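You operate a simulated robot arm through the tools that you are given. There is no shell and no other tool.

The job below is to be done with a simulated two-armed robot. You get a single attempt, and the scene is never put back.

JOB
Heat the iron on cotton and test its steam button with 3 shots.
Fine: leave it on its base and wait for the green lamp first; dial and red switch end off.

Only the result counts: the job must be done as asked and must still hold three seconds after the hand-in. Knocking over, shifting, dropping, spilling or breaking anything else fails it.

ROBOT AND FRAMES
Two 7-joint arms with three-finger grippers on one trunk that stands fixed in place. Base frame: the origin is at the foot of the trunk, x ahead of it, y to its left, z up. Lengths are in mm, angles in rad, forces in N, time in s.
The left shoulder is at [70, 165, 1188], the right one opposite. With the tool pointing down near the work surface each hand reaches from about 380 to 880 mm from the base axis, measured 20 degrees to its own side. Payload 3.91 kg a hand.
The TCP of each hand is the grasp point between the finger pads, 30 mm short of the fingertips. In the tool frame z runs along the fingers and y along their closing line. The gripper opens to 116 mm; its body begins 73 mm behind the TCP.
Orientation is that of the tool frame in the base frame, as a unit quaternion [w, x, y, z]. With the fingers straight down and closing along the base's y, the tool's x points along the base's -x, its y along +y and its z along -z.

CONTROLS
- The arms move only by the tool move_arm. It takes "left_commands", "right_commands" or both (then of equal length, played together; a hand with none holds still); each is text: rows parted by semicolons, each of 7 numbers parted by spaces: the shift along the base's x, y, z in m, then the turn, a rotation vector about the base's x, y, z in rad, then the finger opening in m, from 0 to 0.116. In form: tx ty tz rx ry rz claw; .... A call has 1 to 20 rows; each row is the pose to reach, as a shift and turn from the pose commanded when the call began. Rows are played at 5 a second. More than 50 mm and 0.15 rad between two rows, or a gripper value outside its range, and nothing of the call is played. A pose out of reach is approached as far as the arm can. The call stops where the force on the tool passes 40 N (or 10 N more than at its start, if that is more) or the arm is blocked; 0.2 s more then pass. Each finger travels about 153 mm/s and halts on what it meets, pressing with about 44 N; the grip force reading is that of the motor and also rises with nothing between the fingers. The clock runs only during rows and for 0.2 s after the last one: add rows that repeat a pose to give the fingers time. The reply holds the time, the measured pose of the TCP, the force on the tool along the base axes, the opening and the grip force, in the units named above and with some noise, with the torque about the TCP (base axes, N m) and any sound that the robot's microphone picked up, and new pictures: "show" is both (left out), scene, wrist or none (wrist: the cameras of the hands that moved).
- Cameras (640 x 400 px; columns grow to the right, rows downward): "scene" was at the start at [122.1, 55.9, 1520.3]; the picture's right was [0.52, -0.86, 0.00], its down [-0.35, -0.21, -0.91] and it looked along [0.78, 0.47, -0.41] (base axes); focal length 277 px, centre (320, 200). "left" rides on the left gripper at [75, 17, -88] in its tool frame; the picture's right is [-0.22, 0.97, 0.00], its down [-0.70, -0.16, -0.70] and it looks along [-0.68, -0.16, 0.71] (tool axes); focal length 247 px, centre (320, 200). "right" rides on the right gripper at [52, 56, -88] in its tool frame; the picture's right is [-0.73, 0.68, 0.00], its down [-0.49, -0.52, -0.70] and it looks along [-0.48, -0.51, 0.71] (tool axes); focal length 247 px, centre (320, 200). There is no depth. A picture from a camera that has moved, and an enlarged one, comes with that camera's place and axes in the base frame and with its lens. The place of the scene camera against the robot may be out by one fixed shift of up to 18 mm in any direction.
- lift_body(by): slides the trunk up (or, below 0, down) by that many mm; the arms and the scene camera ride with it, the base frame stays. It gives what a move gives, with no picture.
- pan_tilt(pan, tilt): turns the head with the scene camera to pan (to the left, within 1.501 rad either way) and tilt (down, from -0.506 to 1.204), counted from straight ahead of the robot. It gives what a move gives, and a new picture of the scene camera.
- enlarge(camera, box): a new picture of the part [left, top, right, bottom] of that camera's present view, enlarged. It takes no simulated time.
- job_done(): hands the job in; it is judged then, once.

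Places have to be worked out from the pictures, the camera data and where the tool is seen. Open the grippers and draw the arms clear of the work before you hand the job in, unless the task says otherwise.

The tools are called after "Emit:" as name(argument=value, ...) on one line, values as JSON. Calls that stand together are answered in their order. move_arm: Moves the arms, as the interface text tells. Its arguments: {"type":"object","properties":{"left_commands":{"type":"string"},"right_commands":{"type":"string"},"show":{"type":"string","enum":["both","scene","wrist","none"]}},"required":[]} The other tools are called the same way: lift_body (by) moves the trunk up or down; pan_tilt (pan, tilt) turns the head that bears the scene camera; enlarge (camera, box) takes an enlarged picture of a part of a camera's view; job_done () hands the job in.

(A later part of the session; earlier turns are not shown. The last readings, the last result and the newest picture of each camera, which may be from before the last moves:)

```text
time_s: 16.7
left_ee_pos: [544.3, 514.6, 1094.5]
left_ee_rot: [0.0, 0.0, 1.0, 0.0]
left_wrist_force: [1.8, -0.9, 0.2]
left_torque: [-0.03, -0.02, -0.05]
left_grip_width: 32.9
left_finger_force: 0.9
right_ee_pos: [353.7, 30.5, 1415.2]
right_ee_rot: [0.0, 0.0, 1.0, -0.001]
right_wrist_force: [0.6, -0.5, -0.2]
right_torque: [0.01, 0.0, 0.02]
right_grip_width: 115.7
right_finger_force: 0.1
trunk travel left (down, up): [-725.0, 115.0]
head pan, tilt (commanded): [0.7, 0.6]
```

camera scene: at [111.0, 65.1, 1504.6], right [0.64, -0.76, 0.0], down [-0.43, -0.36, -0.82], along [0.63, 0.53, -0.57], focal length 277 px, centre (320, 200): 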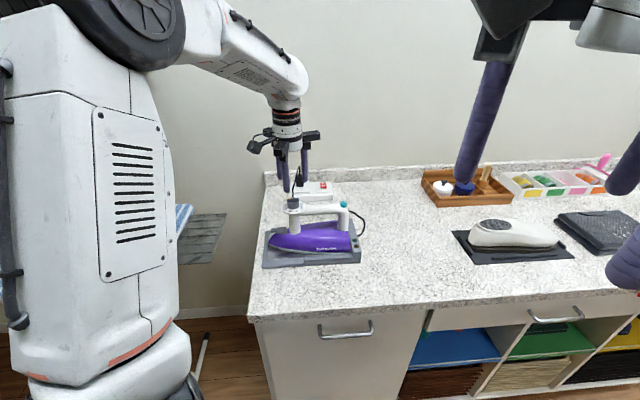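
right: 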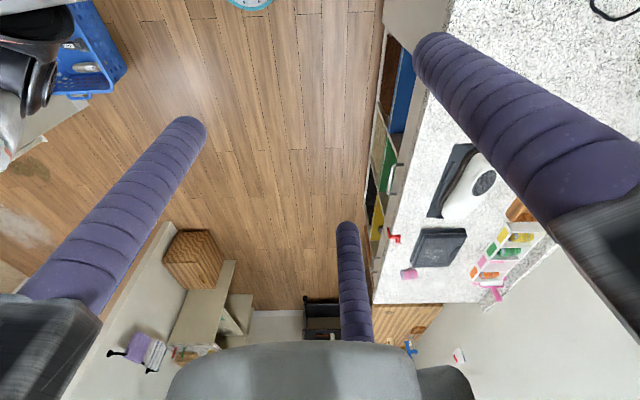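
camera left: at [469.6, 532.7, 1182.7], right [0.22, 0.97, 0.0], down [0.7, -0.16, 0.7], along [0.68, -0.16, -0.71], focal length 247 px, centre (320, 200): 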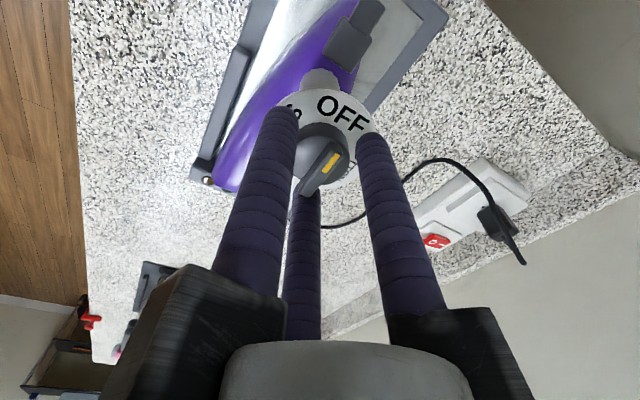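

Closed to 33 mm with only light contact. I'll close firmly now and read the forces.

Emit:
move_arm(left_commands="0.0005 -0.0003 0 0 0 0 0.028; 0.0005 -0.0003 0 0 0 0 0.022; 0.0005 -0.0003 0 0 0 0 0.015; 0.0005 -0.0003 0 0 0 0 0.015", show="both")

Emit:
enlarge(camera="left", box=[250, 80, 410, 230])

Emit:
enlarge(camera="scene", box=[260, 170, 380, 270])

```text
time_s: 17.7
left_ee_pos: [544.6, 514.4, 1094.5]
left_ee_rot: [0.0, 0.0, 1.0, 0.001]
left_wrist_force: [-0.6, 0.8, 4.4]
left_torque: [0.24, 0.29, 0.0]
left_grip_width: 31.5
left_finger_force: 43.7
right_ee_pos: [354.4, 29.6, 1414.4]
right_ee_rot: [-0.001, 0.0, 1.0, 0.001]
right_wrist_force: [-0.4, 0.9, 0.2]
right_torque: [-0.01, 0.0, 0.0]
right_grip_width: 116.2
right_finger_force: 0.1
trunk travel left (down, up): [-725.0, 115.0]
head pan, tilt (commanded): [0.7, 0.6]
camera scene: at [110.4, 64.8, 1504.7], right [0.64, -0.76, 0.0], down [-0.43, -0.36, -0.83], along [0.63, 0.53, -0.56], focal length 277 px, centre (320, 200)
camera left: at [470.0, 531.5, 1183.3], right [0.22, 0.97, 0.0], down [0.7, -0.16, 0.7], along [0.68, -0.16, -0.71], focal length 247 px, centre (320, 200)
```

scene: 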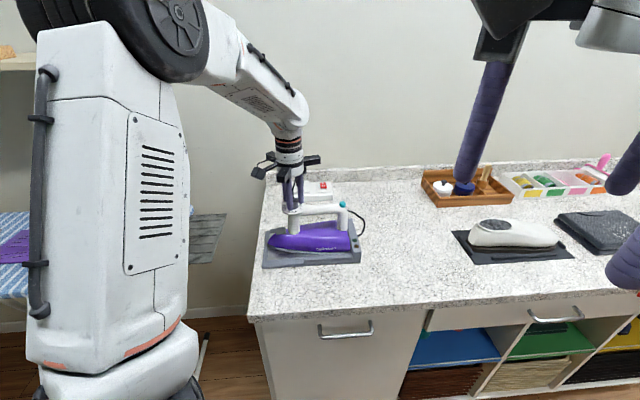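
left: 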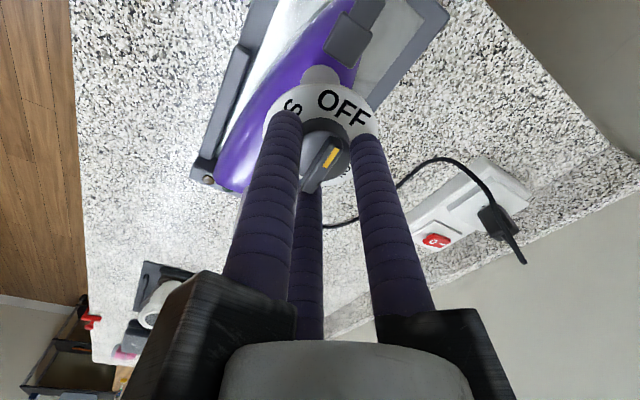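

```text
2.67 times, centred on (330, 155) of left
camera zoom: at [470.0, 531.5, 1183.3], right [0.22, 0.97, 0.0], down [0.7, -0.16, 0.7], along [0.68, -0.16, -0.71], focal length 659 px, centre (293, 320)
```

zoom: 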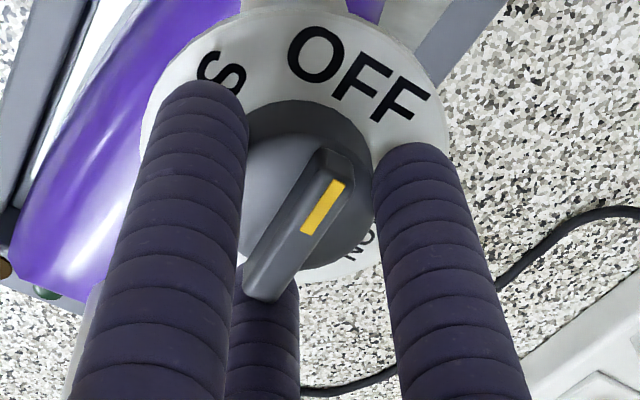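

```text
4.00 times, centred on (320, 220) of scene
camera zoom: at [110.4, 64.8, 1504.7], right [0.64, -0.76, 0.0], down [-0.43, -0.36, -0.83], along [0.63, 0.53, -0.56], focal length 1109 px, centre (320, 120)
```

zoom: 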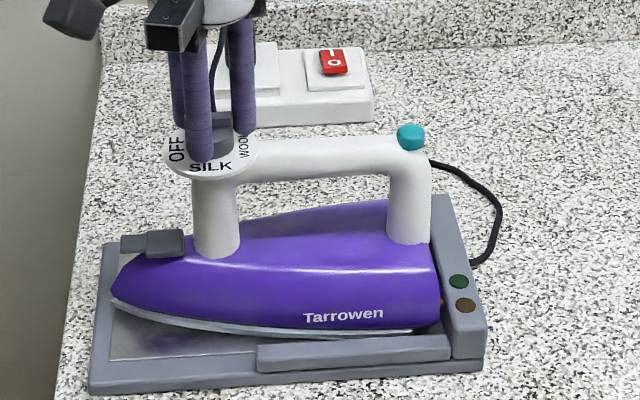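

The knob is gripped (31.5 mm, 44 N) and the iron hasn't moved. I try a small clockwise turn (OFF directly toward COTTON), watching the torque for an end stop.

Emit:
move_arm(left_commands="0 0 0 0 0 -0.06 0.015; 0 0 0 0 0 -0.12 0.015; 0 0 0 0 0 -0.18 0.015; 0 0 0 0 0 -0.18 0.015", show="wrist")

Emit:
enlarge(camera="left", box=[250, 60, 410, 210])

Emit:
enlarge(camera="scene", box=[260, 170, 380, 270])

```text
time_s: 18.7
left_ee_pos: [543.3, 513.1, 1095.6]
left_ee_rot: [0.0, 0.09, 0.996, 0.0]
left_wrist_force: [0.2, -0.3, 2.9]
left_torque: [0.04, 0.34, 0.46]
left_grip_width: 31.3
left_finger_force: 44.1
right_ee_pos: [352.6, 30.6, 1415.2]
right_ee_rot: [0.0, 0.0, 1.0, 0.0]
right_wrist_force: [-0.1, -0.6, -0.4]
right_torque: [-0.01, -0.03, 0.02]
right_grip_width: 116.0
right_finger_force: 0.0
trunk travel left (down, up): [-725.0, 115.0]
head pan, tilt (commanded): [0.7, 0.6]
camera left: at [474.5, 544.9, 1183.3], right [0.4, 0.92, 0.0], down [0.66, -0.28, 0.7], along [0.64, -0.28, -0.71], focal length 247 px, centre (320, 200)
```

left: 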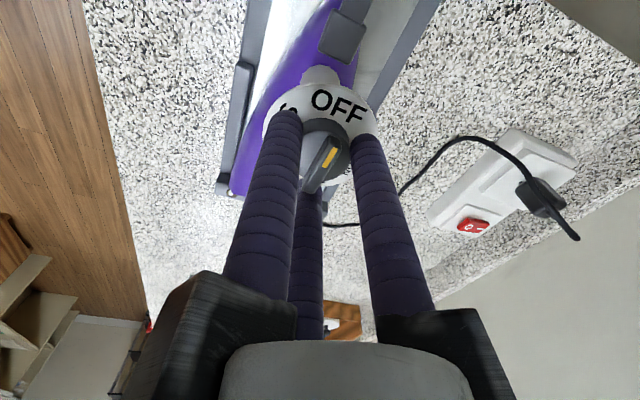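

```text
2.67 times, centred on (330, 135) of left
camera zoom: at [474.5, 544.9, 1183.3], right [0.4, 0.92, 0.0], down [0.66, -0.28, 0.7], along [0.64, -0.28, -0.71], focal length 659 px, centre (293, 373)
```

zoom: 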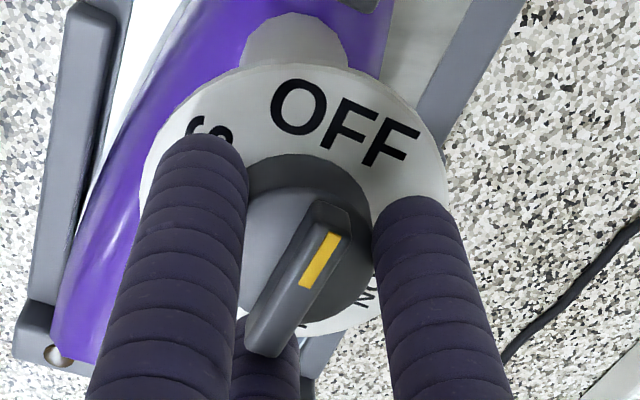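

```text
4.00 times, centred on (320, 220) of scene
camera zoom: at [110.3, 64.7, 1504.7], right [0.64, -0.76, 0.0], down [-0.43, -0.36, -0.83], along [0.63, 0.53, -0.56], focal length 1109 px, centre (320, 120)
```

zoom: 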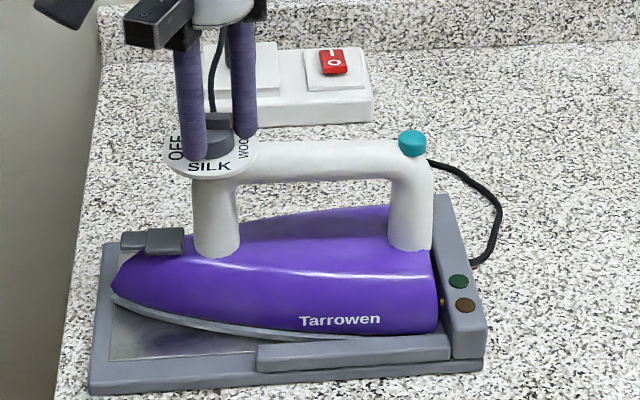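

The knob turned about 8° against 0.46 N·m, but the iron itself yawed slightly (about 1.7°), which suggests a stop or stiff detent in this direction. I'll go back and compare with the counter-clockwise direction (via SILK and WOOL).

Emit:
move_arm(left_commands="0 0 0 0 0 0.06 0.015; 0 0 0 0 0 0.12 0.015; 0 0 0 0 0 0.18 0.015; 0 0 0 0 0 0.18 0.015", show="wrist")

Emit:
enlarge(camera="left", box=[250, 80, 410, 230])

Emit:
enlarge(camera="scene", box=[260, 170, 380, 270])

```text
time_s: 19.7
left_ee_pos: [544.0, 513.8, 1095.1]
left_ee_rot: [-0.001, 0.0, 1.0, 0.0]
left_wrist_force: [0.8, 0.3, 0.0]
left_torque: [0.37, -0.05, 0.0]
left_grip_width: 31.2
left_finger_force: 44.1
right_ee_pos: [355.1, 31.4, 1413.5]
right_ee_rot: [0.0, 0.0, 1.0, 0.0]
right_wrist_force: [0.1, -0.5, 0.3]
right_torque: [-0.03, 0.02, 0.01]
right_grip_width: 116.0
right_finger_force: 0.1
trunk travel left (down, up): [-725.0, 115.0]
head pan, tilt (commanded): [0.7, 0.6]
camera left: at [470.3, 531.8, 1183.3], right [0.22, 0.97, 0.0], down [0.7, -0.16, 0.7], along [0.68, -0.16, -0.71], focal length 247 px, centre (320, 200)
```

left: 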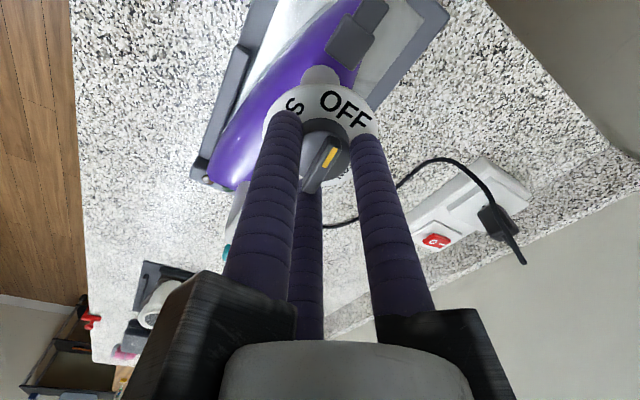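

```text
2.67 times, centred on (330, 155) of left
camera zoom: at [470.3, 531.8, 1183.3], right [0.22, 0.97, 0.0], down [0.7, -0.16, 0.7], along [0.68, -0.16, -0.71], focal length 659 px, centre (293, 320)
```

zoom: 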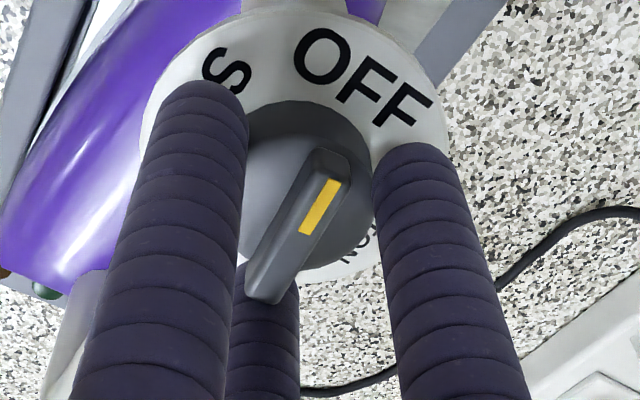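

```text
4.00 times, centred on (320, 220) of scene
camera zoom: at [111.1, 65.3, 1504.6], right [0.64, -0.77, 0.0], down [-0.43, -0.36, -0.82], along [0.63, 0.53, -0.57], focal length 1109 px, centre (320, 120)
```

zoom: 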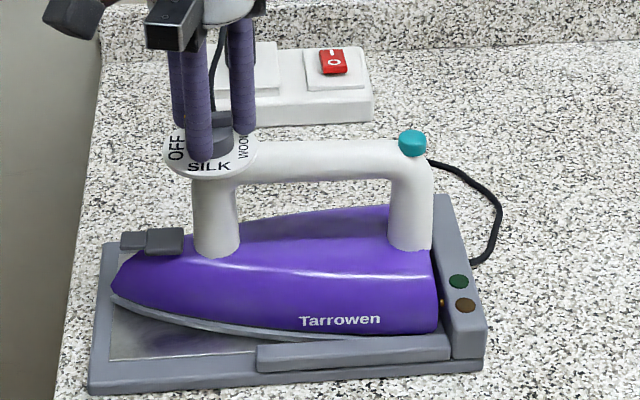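

Torque is back to zero and the iron keeps a small 1.7° yaw. Next I test the counter-clockwise direction by the same amount.

Emit:
move_arm(left_commands="0 0 0 0 0 0.06 0.015; 0 0 0 0 0 0.12 0.015; 0 0 0 0 0 0.18 0.015; 0 0 0 0 0 0.18 0.015", show="none")

Emit:
enlarge(camera="left", box=[250, 80, 410, 230])

Emit:
enlarge(camera="scene", box=[260, 170, 380, 270])

```text
time_s: 20.7
left_ee_pos: [543.8, 515.8, 1094.5]
left_ee_rot: [-0.001, -0.09, 0.996, 0.0]
left_wrist_force: [-0.6, -1.5, -0.1]
left_torque: [-0.01, 0.32, 0.0]
left_grip_width: 31.3
left_finger_force: 43.8
right_ee_pos: [354.1, 30.0, 1414.9]
right_ee_rot: [0.0, 0.0, 1.0, 0.0]
right_wrist_force: [-0.5, 0.2, 0.1]
right_torque: [-0.01, -0.02, 0.01]
right_grip_width: 115.9
right_finger_force: 0.0
trunk travel left (down, up): [-725.0, 115.0]
head pan, tilt (commanded): [0.7, 0.6]
```

```text
2.67 times, centred on (330, 155) of left
camera zoom: at [468.1, 518.1, 1183.4], right [0.05, 1.0, 0.0], down [0.71, -0.03, 0.7], along [0.7, -0.03, -0.71], focal length 659 px, centre (293, 320)
```

zoom: 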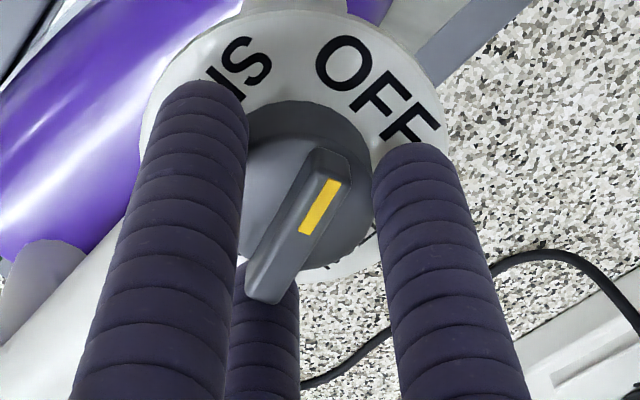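

```text
4.00 times, centred on (320, 220) of scene
camera zoom: at [110.8, 65.1, 1504.6], right [0.64, -0.76, 0.0], down [-0.43, -0.36, -0.82], along [0.63, 0.53, -0.57], focal length 1109 px, centre (320, 120)
```

zoom: 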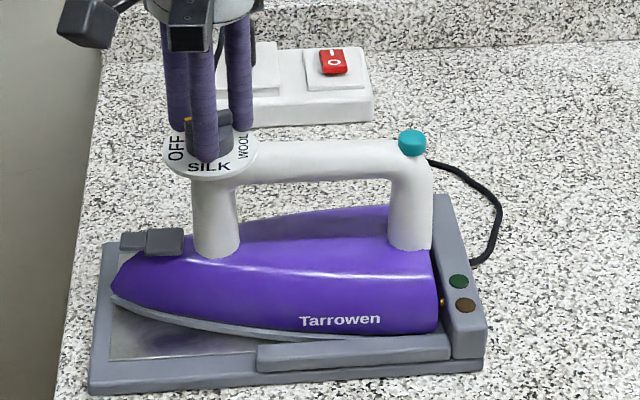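

Counter-clockwise turns freely (zero torque, iron still), so clockwise is the end stop and the dial runs OFF→SILK→WOOL→COTTON counter-clockwise, 270° in all. I continue this grip to about 90°.

Emit:
move_arm(left_commands="0 0 0 0 0 0.14 0.015; 0 0 0 0 0 0.28 0.015; 0 0 0 0 0 0.42 0.015; 0 0 0 0 0 0.56 0.015; 0 0 0 0 0 0.7 0.015; 0 0 0 0 0 0.84 0.015; 0 0 0 0 0 0.98 0.015; 0 0 0 0 0 1.12 0.015; 0 0 0 0 0 1.26 0.015; 0 0 0 0 0 1.39 0.015; 0 0 0 0 0 1.39 0.015", show="both")

Emit:
enlarge(camera="scene", box=[260, 170, 380, 270])

```text
time_s: 23.1
left_ee_pos: [545.1, 515.2, 1094.8]
left_ee_rot: [0.0, 0.707, -0.707, -0.001]
left_wrist_force: [0.2, -0.1, -0.6]
left_torque: [-0.36, 0.06, 0.0]
left_grip_width: 31.3
left_finger_force: 43.8
right_ee_pos: [353.9, 31.0, 1413.9]
right_ee_rot: [0.0, 0.0, 1.0, -0.001]
right_wrist_force: [0.2, -0.3, -0.6]
right_torque: [0.03, 0.0, 0.02]
right_grip_width: 116.1
right_finger_force: 0.1
trunk travel left (down, up): [-725.0, 115.0]
head pan, tilt (commanded): [0.7, 0.6]
camera scene: at [111.0, 65.5, 1504.6], right [0.64, -0.77, 0.0], down [-0.43, -0.36, -0.82], along [0.63, 0.53, -0.57], focal length 277 px, centre (320, 200)
camera left: at [527.6, 440.5, 1183.4], right [-0.97, 0.22, 0.0], down [0.16, 0.7, 0.7], along [0.16, 0.68, -0.71], focal length 247 px, centre (320, 200)
```

scene: 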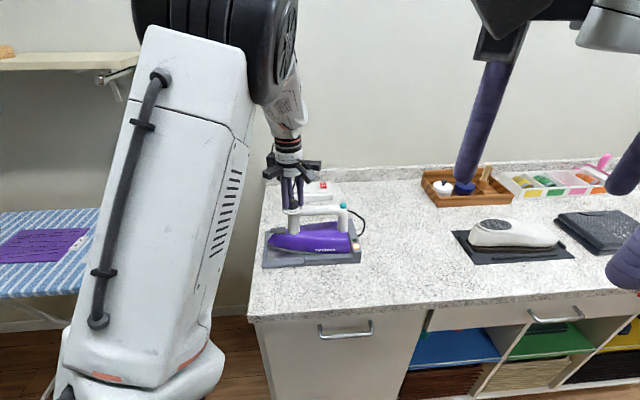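
left: 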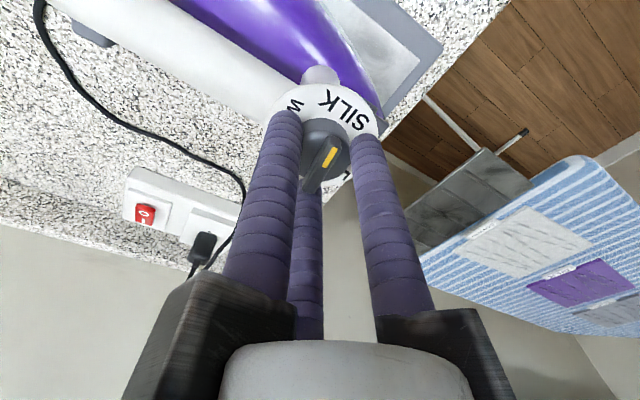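

```text
4.00 times, centred on (320, 220) of scene
camera zoom: at [111.0, 65.5, 1504.6], right [0.64, -0.77, 0.0], down [-0.43, -0.36, -0.82], along [0.63, 0.53, -0.57], focal length 1109 px, centre (320, 120)
```

zoom: 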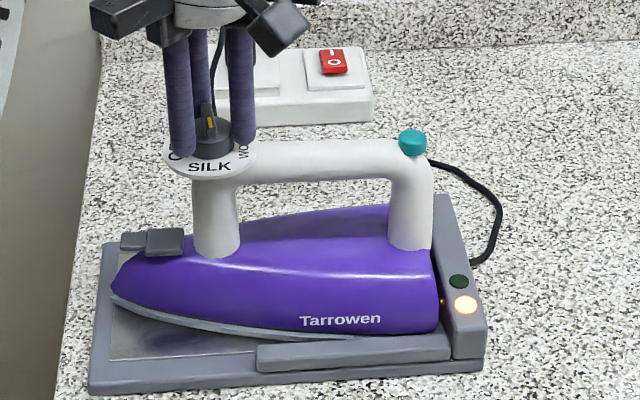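

The pointer is now at SILK and the amber heating lamp is lit; the iron stayed put. I open, lift clear of the knob and turn the wrist back for a second grip.

Emit:
move_arm(left_commands="0 0 0 0 0 0 0.03; 0 0 0 0 0 0 0.05; 0 0 0 0 0 0 0.05; 0 0 0.015 0 0 0 0.05; 0 0 0.03 0 0 0 0.05; 0 0 0.03 0 0 -0.148 0.05; 0 0 0.03 0 0 -0.296 0.05; 0 0 0.03 0 0 -0.444 0.05; 0 0 0.03 0 0 -0.592 0.05; 0 0 0.03 0 0 -0.74 0.05; 0 0 0.03 0 0 -0.888 0.05; 0 0 0.03 0 0 -1.036 0.05; 0 0 0.03 0 0 -1.184 0.05; 0 0 0.03 0 0 -1.332 0.05; 0 0 0.03 0 0 -1.48 0.05; 0 0 0.03 0 0 -1.628 0.05; 0 0 0.03 0 0 -1.776 0.05; 0 0 0.03 0 0 -1.924 0.05; 0 0 0.03 0 0 -2.072 0.05; 0 0 0.03 0 0 -2.22 0.05", show="both")

Emit:
enlarge(camera="scene", box=[260, 170, 380, 270])

```text
time_s: 27.3
left_ee_pos: [543.2, 513.7, 1125.0]
left_ee_rot: [0.0, 0.321, 0.947, 0.0]
left_wrist_force: [-0.1, 0.3, -0.4]
left_torque: [0.01, 0.02, -0.01]
left_grip_width: 49.7
left_finger_force: 0.0
right_ee_pos: [352.8, 31.2, 1416.2]
right_ee_rot: [0.001, 0.0, 1.0, 0.0]
right_wrist_force: [0.6, -0.1, -0.7]
right_torque: [0.04, 0.01, 0.01]
right_grip_width: 116.0
right_finger_force: 0.1
trunk travel left (down, up): [-725.0, 115.0]
head pan, tilt (commanded): [0.7, 0.6]
camera scene: at [110.5, 65.5, 1504.6], right [0.64, -0.76, 0.0], down [-0.43, -0.36, -0.82], along [0.63, 0.53, -0.57], focal length 277 px, centre (320, 200)
camera left: at [495.0, 573.9, 1213.8], right [0.77, 0.64, 0.0], down [0.46, -0.55, 0.7], along [0.45, -0.54, -0.71], focal length 247 px, centre (320, 200)
```

scene: 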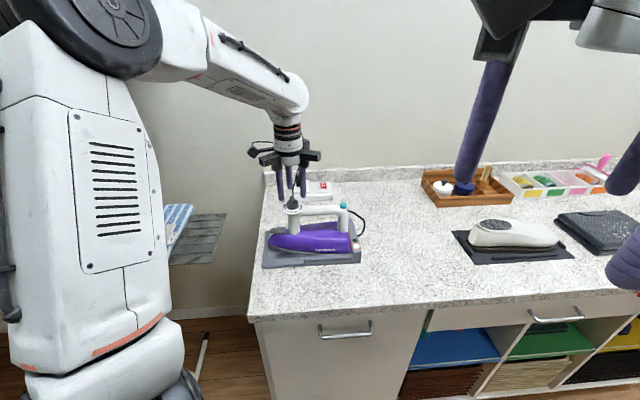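
left: 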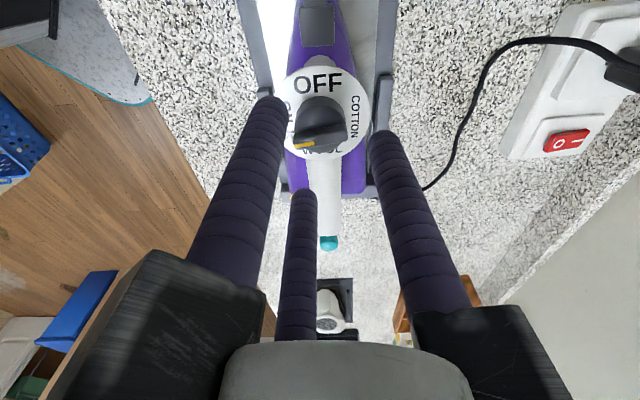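

```text
4.00 times, centred on (320, 220) of scene
camera zoom: at [110.5, 65.5, 1504.6], right [0.64, -0.76, 0.0], down [-0.43, -0.36, -0.82], along [0.63, 0.53, -0.57], focal length 1109 px, centre (320, 120)
```

zoom: 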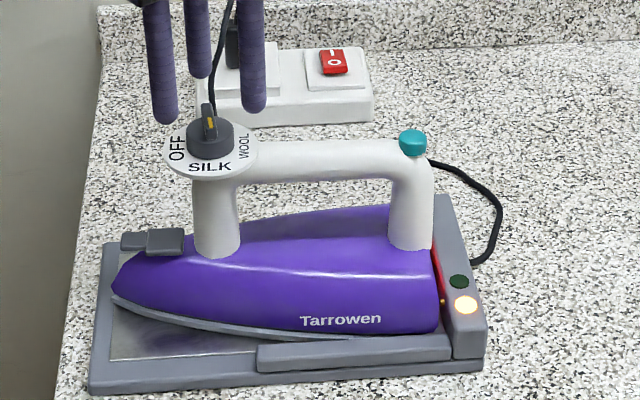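

The knob stayed at SILK and the heating lamp is on. I continue turning the open hand back to −90°, still above the knob, and check centring.

Emit:
move_arm(left_commands="0 0 0 0 0 -0.14 0.05; 0 0 0 0 0 -0.28 0.05; 0 0 0 0 0 -0.42 0.05; 0 0 0 0 0 -0.56 0.05; 0 0 0 0 0 -0.7 0.05; 0 0 0 0 0 -0.84 0.05; 0 0 0 0 0 -0.92 0.05; 0 0 0 0 0 -0.92 0.05", show="both")

Emit:
enlarge(camera="left", box=[260, 60, 380, 180])

```text
time_s: 29.1
left_ee_pos: [544.4, 515.6, 1123.9]
left_ee_rot: [0.0, 0.708, 0.706, 0.0]
left_wrist_force: [-0.2, -0.1, -0.9]
left_torque: [0.04, 0.01, -0.04]
left_grip_width: 49.8
left_finger_force: 0.1
right_ee_pos: [354.0, 30.6, 1414.9]
right_ee_rot: [0.001, 0.0, 1.0, -0.001]
right_wrist_force: [-0.1, -0.3, -0.4]
right_torque: [-0.01, -0.03, 0.01]
right_grip_width: 115.9
right_finger_force: 0.1
trunk travel left (down, up): [-725.0, 115.0]
head pan, tilt (commanded): [0.7, 0.6]
camera scene: at [110.7, 65.1, 1504.6], right [0.64, -0.76, 0.0], down [-0.43, -0.36, -0.82], along [0.63, 0.53, -0.57], focal length 277 px, centre (320, 200)
camera left: at [562.2, 589.6, 1213.0], right [0.97, -0.22, 0.0], down [-0.16, -0.7, 0.7], along [-0.16, -0.68, -0.71], focal length 247 px, centre (320, 200)
```

scene: 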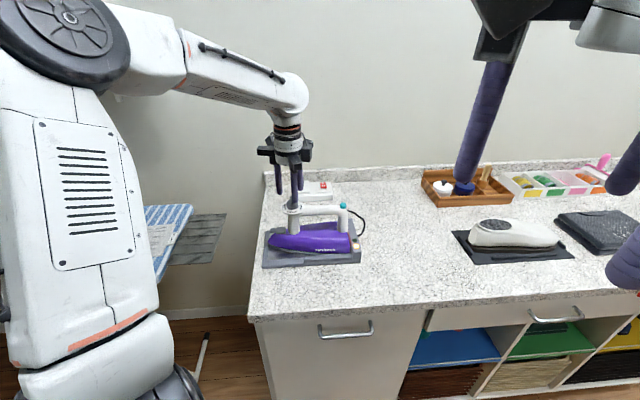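
left: 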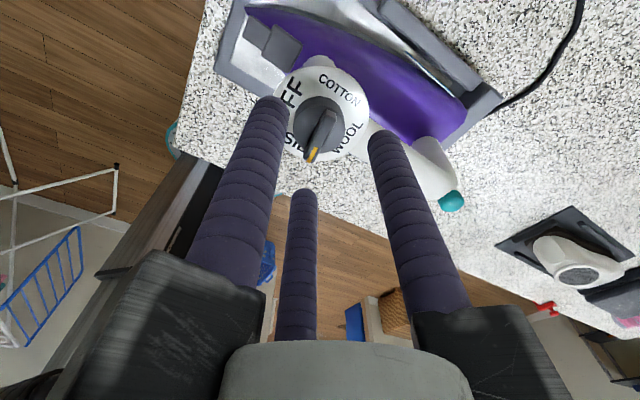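

```text
3.33 times, centred on (320, 120) of left
camera zoom: at [562.2, 589.6, 1213.0], right [0.97, -0.22, 0.0], down [-0.16, -0.7, 0.7], along [-0.16, -0.68, -0.71], focal length 823 px, centre (320, 467)
```

zoom: 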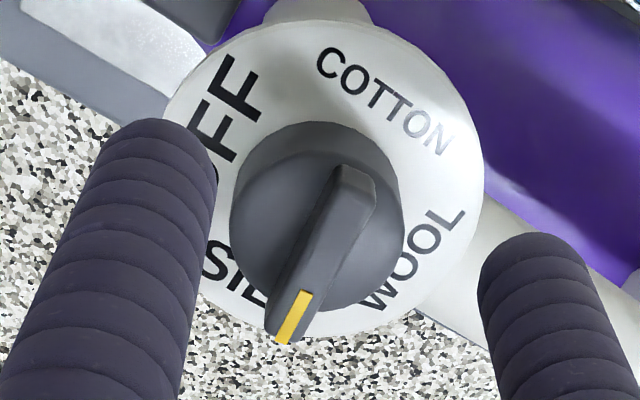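

The wrist reached −90°. The knob axis is within about 1–2 mm of the TCP, so I lower around the knob, narrow to 36 mm and read the contact force.

Emit:
move_arm(left_commands="0 0.0006 -0.012 0 0 0 0.05; 0 0.0006 -0.022 0 0 0 0.05; 0 0.0006 -0.0295 0 0 0 0.05; 0 0.0006 -0.0295 0 0 0 0.042; 0 0.0006 -0.0295 0 0 0 0.035; 0 0.0006 -0.0295 0 0 0 0.033", show="wrist")

Emit:
enlarge(camera="left", box=[260, 80, 400, 220])

```text
time_s: 30.5
left_ee_pos: [542.7, 514.3, 1094.8]
left_ee_rot: [0.001, 0.707, 0.707, 0.0]
left_wrist_force: [-1.5, -1.0, -1.5]
left_torque: [0.0, 0.06, -0.01]
left_grip_width: 33.7
left_finger_force: 0.9
right_ee_pos: [353.8, 30.1, 1415.3]
right_ee_rot: [0.0, 0.0, 1.0, 0.0]
right_wrist_force: [0.2, -0.2, 0.4]
right_torque: [0.01, 0.02, -0.02]
right_grip_width: 115.8
right_finger_force: 0.0
trunk travel left (down, up): [-725.0, 115.0]
head pan, tilt (commanded): [0.7, 0.6]
camera left: at [561.3, 590.7, 1183.9], right [0.97, -0.22, 0.0], down [-0.16, -0.7, 0.7], along [-0.16, -0.68, -0.71], focal length 247 px, centre (320, 200)
```

left: 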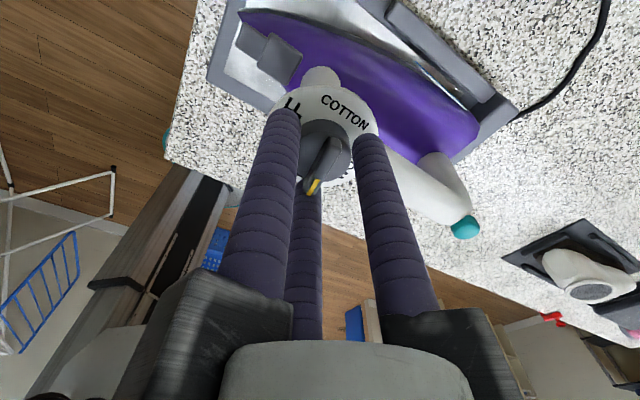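

```text
2.86 times, centred on (330, 150) of left
camera zoom: at [561.3, 590.7, 1183.9], right [0.97, -0.22, 0.0], down [-0.16, -0.7, 0.7], along [-0.16, -0.68, -0.71], focal length 706 px, centre (291, 343)
```

zoom: 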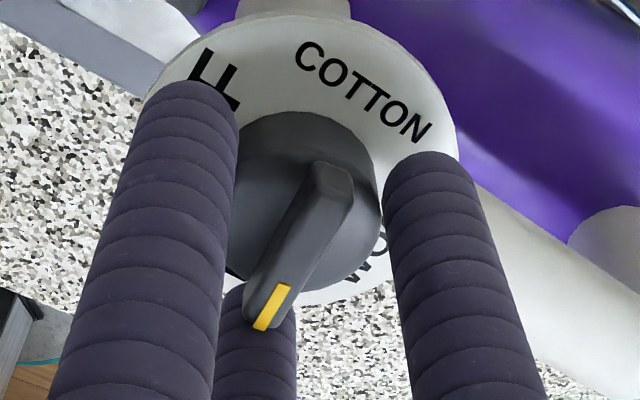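

Contact is light and near-centred at 33.7 mm. I close firmly and turn counter-clockwise 90° to WOOL.

Emit:
move_arm(left_commands="0 0 0 0 0 0 0.025; 0 0 0 0 0 0 0.015; 0 0 0 0 0 0 0.015; 0 0 0 0 0 0.14 0.015; 0 0 0 0 0 0.28 0.015; 0 0 0 0 0 0.42 0.015; 0 0 0 0 0 0.56 0.015; 0 0 0 0 0 0.7 0.015; 0 0 0 0 0 0.84 0.015; 0 0 0 0 0 0.98 0.015; 0 0 0 0 0 1.12 0.015; 0 0 0 0 0 1.26 0.015; 0 0 0 0 0 1.4 0.015; 0 0 0 0 0 1.54 0.015; 0 0 0 0 0 1.54 0.015", show="wrist")

Emit:
enlarge(camera="left", box=[250, 80, 410, 230])

Emit:
enlarge(camera="scene", box=[260, 170, 380, 270])

```text
time_s: 33.7
left_ee_pos: [545.2, 516.1, 1096.2]
left_ee_rot: [0.0, 0.013, 1.0, 0.0]
left_wrist_force: [-0.5, -0.4, 0.5]
left_torque: [0.18, 0.15, -0.03]
left_grip_width: 31.4
left_finger_force: 43.3
right_ee_pos: [355.0, 30.3, 1414.3]
right_ee_rot: [0.0, 0.0, 1.0, 0.0]
right_wrist_force: [0.7, 0.1, -0.2]
right_torque: [0.0, 0.0, -0.01]
right_grip_width: 116.1
right_finger_force: 0.1
trunk travel left (down, up): [-725.0, 115.0]
head pan, tilt (commanded): [0.7, 0.6]
camera left: at [470.4, 535.2, 1184.0], right [0.25, 0.97, 0.0], down [0.69, -0.18, 0.7], along [0.68, -0.18, -0.71], focal length 247 px, centre (320, 200)
```

left: 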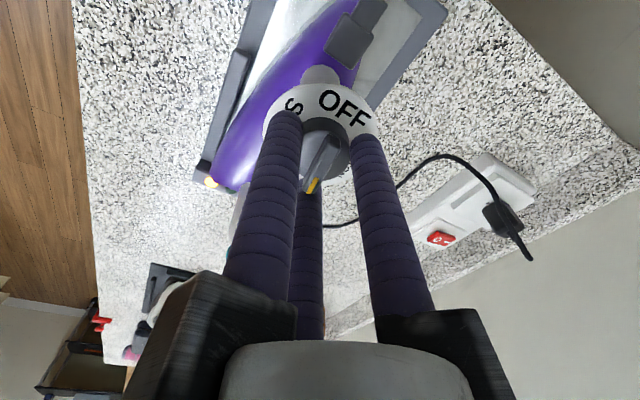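

```text
2.67 times, centred on (330, 155) of left
camera zoom: at [470.4, 535.2, 1184.0], right [0.25, 0.97, 0.0], down [0.69, -0.18, 0.7], along [0.68, -0.18, -0.71], focal length 659 px, centre (293, 320)
```

zoom: 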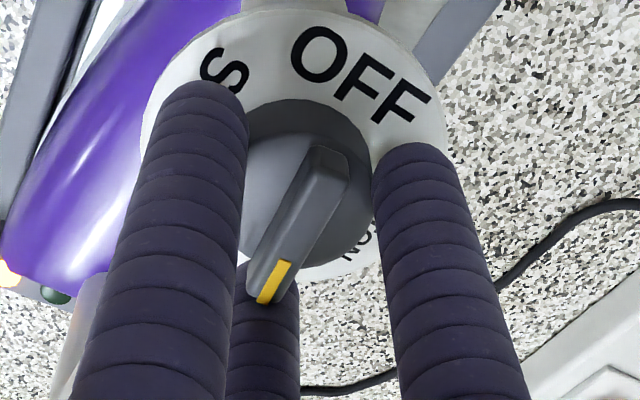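

```text
4.00 times, centred on (320, 220) of scene
camera zoom: at [111.0, 65.5, 1504.6], right [0.64, -0.76, 0.0], down [-0.43, -0.36, -0.82], along [0.63, 0.53, -0.57], focal length 1109 px, centre (320, 120)
```

zoom: 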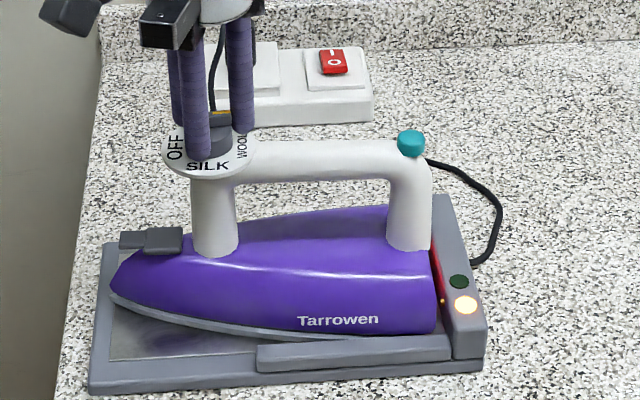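

WOOL is reached with low forces. I continue another ~86° to COTTON and check for the end stop.

Emit:
move_arm(left_commands="0 0 0 0 0 0.14 0.015; 0 0 0 0 0 0.28 0.015; 0 0 0 0 0 0.42 0.015; 0 0 0 0 0 0.56 0.015; 0 0 0 0 0 0.7 0.015; 0 0 0 0 0 0.84 0.015; 0 0 0 0 0 0.98 0.015; 0 0 0 0 0 1.12 0.015; 0 0 0 0 0 1.26 0.015; 0 0 0 0 0 1.4 0.015; 0 0 0 0 0 1.5 0.015; 0 0 0 0 0 1.5 0.015", show="wrist")

Emit:
enlarge(camera="left", box=[250, 80, 410, 230])

Emit:
enlarge(camera="scene", box=[260, 170, 380, 270])

```text
time_s: 36.3
left_ee_pos: [544.4, 514.8, 1096.8]
left_ee_rot: [0.0, -0.67, 0.742, 0.0]
left_wrist_force: [-0.9, -0.4, 0.5]
left_torque: [0.03, 0.27, -0.22]
left_grip_width: 31.3
left_finger_force: 44.2
right_ee_pos: [353.8, 30.3, 1414.0]
right_ee_rot: [0.0, 0.0, 1.0, 0.0]
right_wrist_force: [0.1, -0.3, -0.8]
right_torque: [0.01, 0.01, 0.02]
right_grip_width: 116.0
right_finger_force: 0.1
trunk travel left (down, up): [-725.0, 115.0]
head pan, tilt (commanded): [0.7, 0.6]
camera left: at [520.8, 442.8, 1184.0], right [-0.95, 0.32, 0.0], down [0.23, 0.68, 0.7], along [0.22, 0.66, -0.71], focal length 247 px, centre (320, 200)
```

left: 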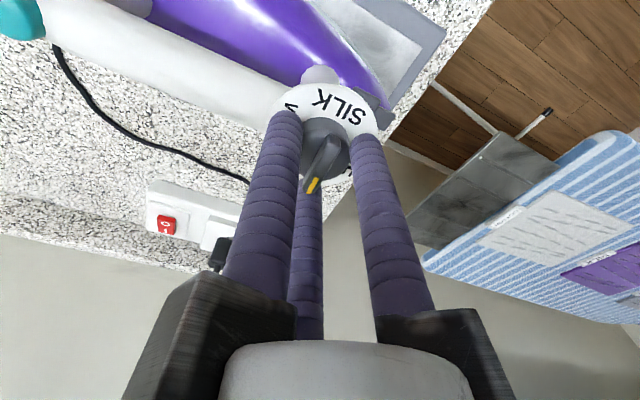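

```text
2.67 times, centred on (330, 155) of left
camera zoom: at [520.8, 442.8, 1184.0], right [-0.95, 0.32, 0.0], down [0.23, 0.68, 0.7], along [0.22, 0.66, -0.71], focal length 659 px, centre (293, 320)
```

zoom: 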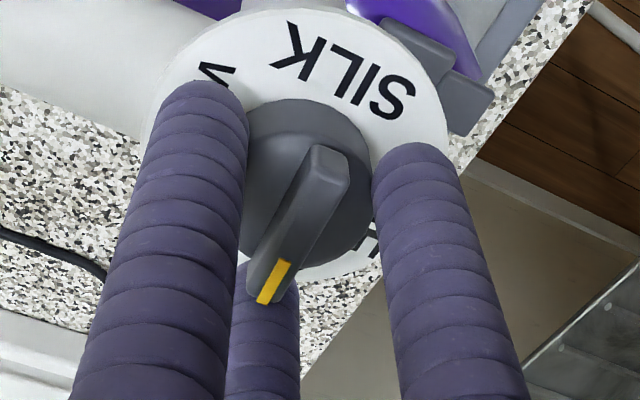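

```text
4.00 times, centred on (320, 220) of scene
camera zoom: at [110.7, 65.1, 1504.6], right [0.64, -0.77, 0.0], down [-0.43, -0.36, -0.82], along [0.63, 0.53, -0.57], focal length 1109 px, centre (320, 120)
```

zoom: 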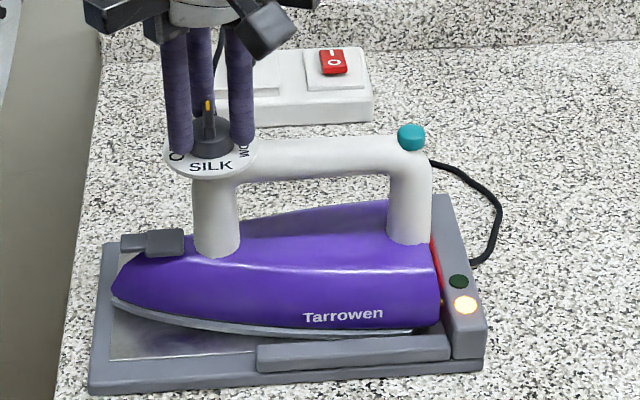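

Torque rises to −0.22 N·m and the iron has yawed back to its original angle, so the knob is at the COTTON stop. I release, lift clear and check the pointer against the label.

Emit:
move_arm(left_commands="0 0 0 0 0 -0.03 0.02; 0 0 0 0 0 -0.03 0.05; 0 0 0 0 0 -0.03 0.05; 0 0 0.015 0 0 -0.03 0.05; 0 0 0.03 0 0 -0.03 0.05; 0 0 0.045 0 0 -0.17 0.05; 0 0 0.05 0 0 -0.31 0.05; 0 0 0.06 0 0 -0.45 0.06; 0 0 0.07 0 0 -0.59 0.06; 0 0 0.07 0 0 -0.73 0.06; 0 0 0.07 0 0 -0.87 0.06; 0 0 0.07 0 0 -1.01 0.06; 0 0 0.07 0 0 -1.15 0.06; 0 0 0.07 0 0 -1.29 0.06; 0 0 0.07 0 0 -1.43 0.06; 0 0 0.07 0 0 -1.47 0.06; 0 0 0.07 0 0 -1.47 0.06", show="both")

Emit:
enlarge(camera="left", box=[250, 40, 390, 160])

Emit:
enlarge(camera="scene", box=[260, 170, 380, 270])

```text
time_s: 39.9
left_ee_pos: [544.1, 514.2, 1166.6]
left_ee_rot: [0.0, 0.001, 1.0, 0.0]
left_wrist_force: [0.1, 0.0, -0.7]
left_torque: [0.0, 0.01, 0.0]
left_grip_width: 59.9
left_finger_force: 0.1
right_ee_pos: [354.8, 30.5, 1413.9]
right_ee_rot: [0.0, 0.0, 1.0, 0.0]
right_wrist_force: [0.2, 0.1, -0.3]
right_torque: [-0.01, -0.01, -0.01]
right_grip_width: 116.0
right_finger_force: 0.0
trunk travel left (down, up): [-725.0, 115.0]
head pan, tilt (commanded): [0.7, 0.6]
camera scene: at [110.6, 65.0, 1504.6], right [0.64, -0.76, 0.0], down [-0.43, -0.36, -0.83], along [0.63, 0.53, -0.57], focal length 277 px, centre (320, 200)
camera left: at [469.8, 531.4, 1254.6], right [0.23, 0.97, 0.0], down [0.7, -0.16, 0.7], along [0.68, -0.16, -0.71], focal length 247 px, centre (320, 200)
```

scene: 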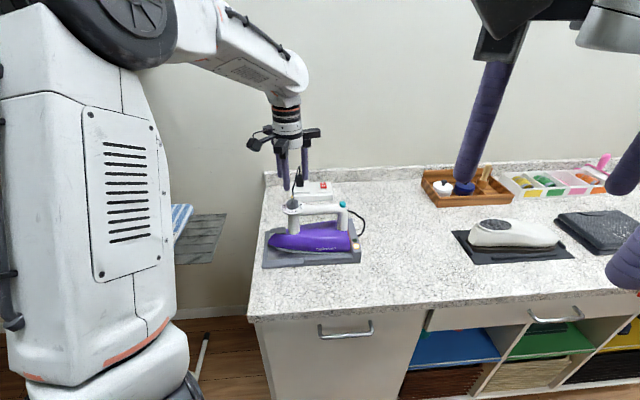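
left: 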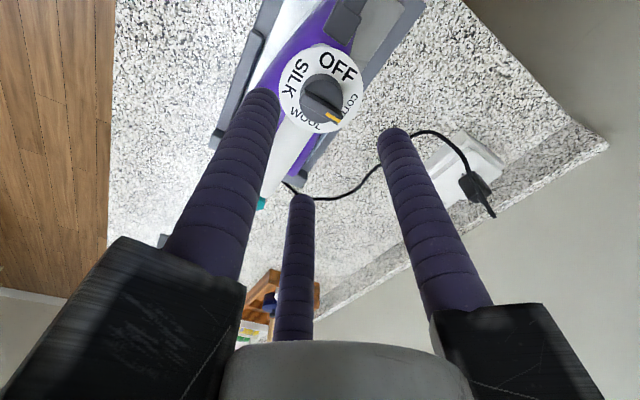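

```text
3.33 times, centred on (320, 100) of left
camera zoom: at [469.8, 531.4, 1254.6], right [0.23, 0.97, 0.0], down [0.7, -0.16, 0.7], along [0.68, -0.16, -0.71], focal length 823 px, centre (320, 533)
```

zoom: 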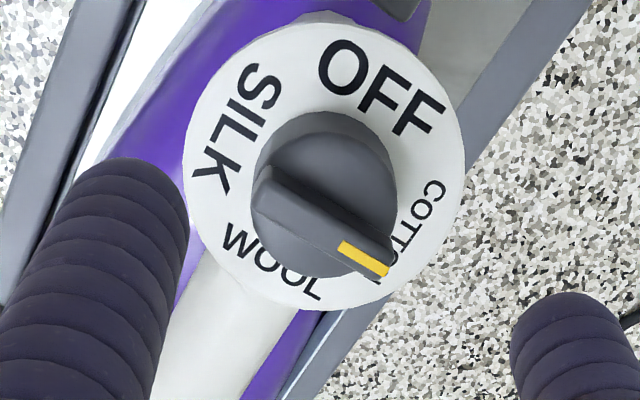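

```text
4.00 times, centred on (320, 220) of scene
camera zoom: at [110.6, 65.0, 1504.6], right [0.64, -0.76, 0.0], down [-0.43, -0.36, -0.83], along [0.63, 0.53, -0.57], focal length 1109 px, centre (320, 120)
```

zoom: 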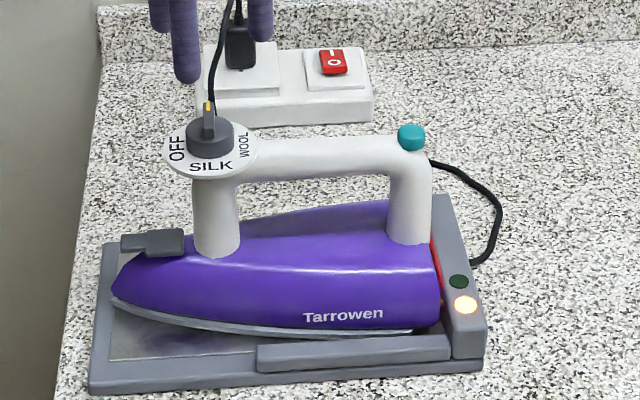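

The pointer is on COTTON (azimuth 45° matches the label) and the amber heating lamp is lit. While it heats, I move finger A toward a spot above the teal button, keeping the height, and look.

Emit:
move_arm(left_commands="0.02 -0.028 0 0 0 0 0.06; 0.04 -0.056 0 0 0 0 0.06; 0.06 -0.084 0 0 0 0 0.06; 0.08 -0.112 -0.01 0 0 0 0.06; 0.1045 -0.14 -0.03 0 0 0 0.06; 0.1045 -0.14 -0.037 0 0 0 0.06; 0.1045 -0.14 -0.037 0 0 0 0.06", show="both")

Emit:
enlarge(camera="left", box=[300, 40, 440, 160])

Emit:
enlarge(camera="scene", box=[260, 170, 380, 270])

```text
time_s: 41.5
left_ee_pos: [647.0, 374.9, 1131.0]
left_ee_rot: [0.0, 0.0, 1.0, 0.0]
left_wrist_force: [0.1, -0.1, 0.0]
left_torque: [0.03, -0.01, 0.02]
left_grip_width: 60.0
left_finger_force: 0.0
right_ee_pos: [354.4, 29.1, 1415.1]
right_ee_rot: [0.0, 0.0, 1.0, 0.0]
right_wrist_force: [-0.2, -0.1, 0.1]
right_torque: [0.03, -0.02, 0.02]
right_grip_width: 116.1
right_finger_force: 0.1
trunk travel left (down, up): [-725.0, 115.0]
head pan, tilt (commanded): [0.7, 0.6]
camera scene: at [110.5, 64.8, 1504.7], right [0.64, -0.76, 0.0], down [-0.43, -0.36, -0.83], along [0.63, 0.53, -0.56], focal length 277 px, centre (320, 200)
camera left: at [573.6, 392.8, 1218.6], right [0.22, 0.97, 0.0], down [0.7, -0.16, 0.7], along [0.68, -0.16, -0.71], focal length 247 px, centre (320, 200)
```

scene: 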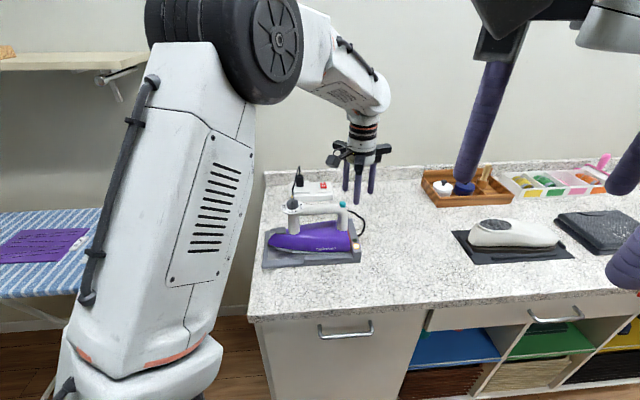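
left: 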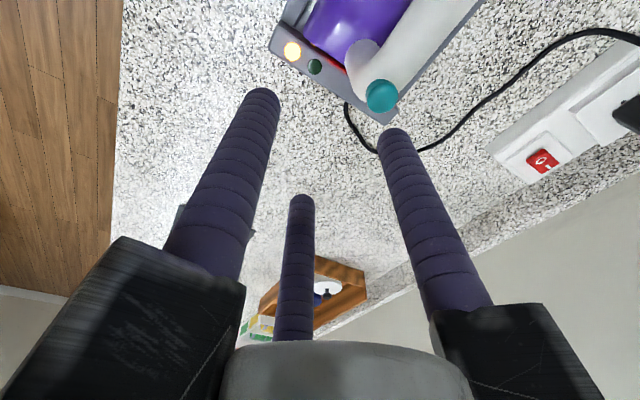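

```text
3.33 times, centred on (370, 100) of left
camera zoom: at [573.6, 392.8, 1218.6], right [0.22, 0.97, 0.0], down [0.7, -0.16, 0.7], along [0.68, -0.16, -0.71], focal length 823 px, centre (153, 533)
```

zoom: 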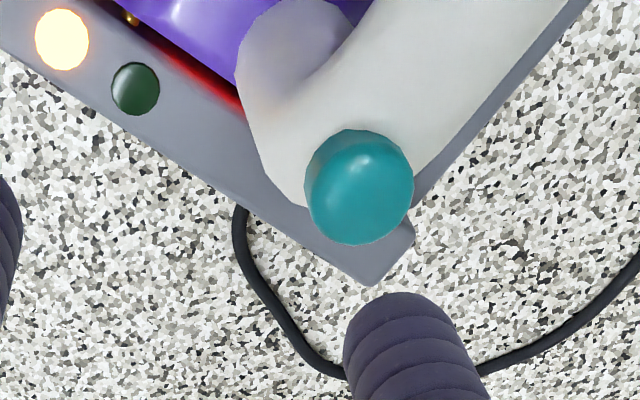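

```text
4.00 times, centred on (320, 220) of scene
camera zoom: at [110.5, 64.8, 1504.7], right [0.64, -0.76, 0.0], down [-0.43, -0.36, -0.83], along [0.63, 0.53, -0.56], focal length 1109 px, centre (320, 120)
```

zoom: 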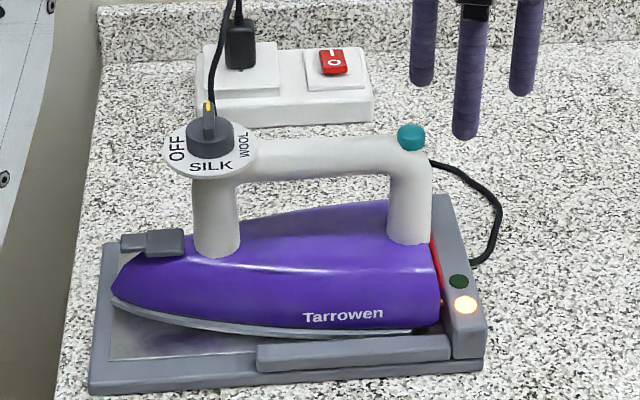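

Amber is still lit and green dark. Finger A's tip is about 3 mm off the button's axis, so I correct that, lower to hover about 12 mm above it, and wait for the green lamp.

Emit:
move_arm(left_commands="-0.003 0.003 -0.01 0 0 0 0.06; -0.003 0.003 -0.02 0 0 0 0.06; -0.003 0.003 -0.031 0 0 0 0.06; -0.003 0.003 -0.031 0 0 0 0.06; -0.003 0.003 -0.031 0 0 0 0.06; -0.003 0.003 -0.031 0 0 0 0.06; -0.003 0.003 -0.031 0 0 0 0.06; -0.003 0.003 -0.031 0 0 0 0.06; -0.003 0.003 -0.031 0 0 0 0.06; -0.003 0.003 -0.031 0 0 0 0.06; -0.003 0.003 -0.031 0 0 0 0.06; -0.003 0.003 -0.031 0 0 0 0.06; -0.003 0.003 -0.031 0 0 0 0.06; -0.003 0.003 -0.031 0 0 0 0.06; -0.003 0.003 -0.031 0 0 0 0.06; -0.003 0.003 -0.031 0 0 0 0.06; -0.003 0.003 -0.031 0 0 0 0.06; -0.003 0.003 -0.031 0 0 0 0.06; -0.003 0.003 -0.031 0 0 0 0.06; -0.003 0.003 -0.031 0 0 0 0.06", show="both")

Emit:
enlarge(camera="left", box=[320, 60, 440, 180])

Emit:
enlarge(camera="scene", box=[310, 180, 390, 260])

```text
time_s: 45.7
left_ee_pos: [646.5, 377.4, 1099.1]
left_ee_rot: [0.0, 0.0, 1.0, 0.0]
left_wrist_force: [0.3, -0.9, -0.3]
left_torque: [0.02, 0.02, 0.03]
left_grip_width: 59.8
left_finger_force: 0.1
right_ee_pos: [354.5, 29.8, 1414.9]
right_ee_rot: [0.0, 0.0, 1.0, 0.0]
right_wrist_force: [0.5, 0.2, 0.5]
right_torque: [-0.02, 0.01, 0.01]
right_grip_width: 115.9
right_finger_force: 0.1
trunk travel left (down, up): [-725.0, 115.0]
head pan, tilt (commanded): [0.7, 0.6]
camera scene: at [110.8, 65.1, 1504.6], right [0.64, -0.76, 0.0], down [-0.43, -0.36, -0.82], along [0.63, 0.53, -0.57], focal length 277 px, centre (320, 200)
camera left: at [572.4, 395.7, 1187.3], right [0.22, 0.97, 0.0], down [0.7, -0.16, 0.7], along [0.68, -0.16, -0.71], focal length 247 px, centre (320, 200)
```

scene: 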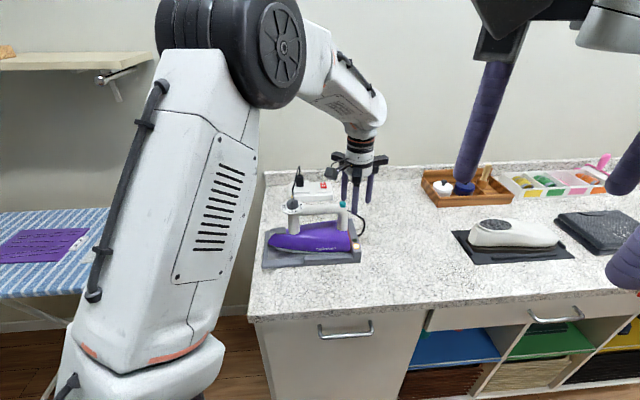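
left: 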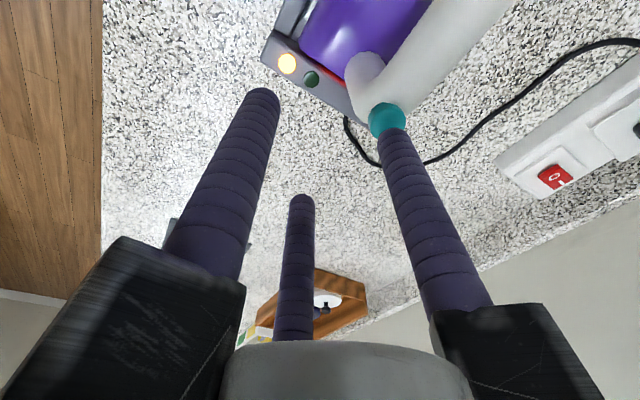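

```text
3.33 times, centred on (380, 120) of left
camera zoom: at [572.4, 395.7, 1187.3], right [0.22, 0.97, 0.0], down [0.7, -0.16, 0.7], along [0.68, -0.16, -0.71], focal length 823 px, centre (120, 467)
```

zoom: 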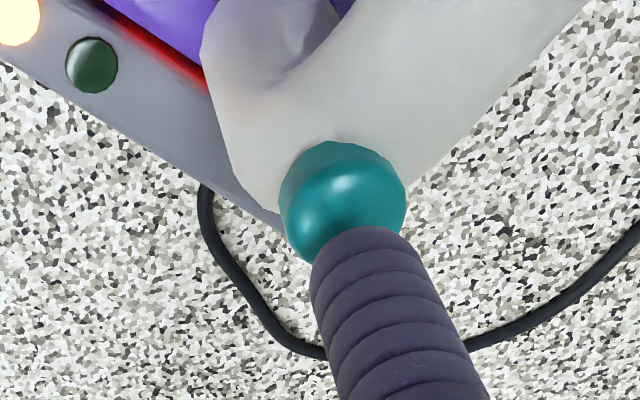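

```text
5.00 times, centred on (350, 220) of scene
camera zoom: at [110.8, 65.1, 1504.6], right [0.64, -0.76, 0.0], down [-0.43, -0.36, -0.82], along [0.63, 0.53, -0.57], focal length 1387 px, centre (170, 100)
```

zoom: 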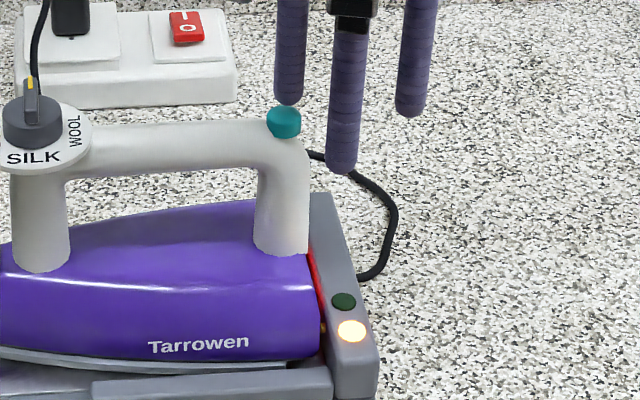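

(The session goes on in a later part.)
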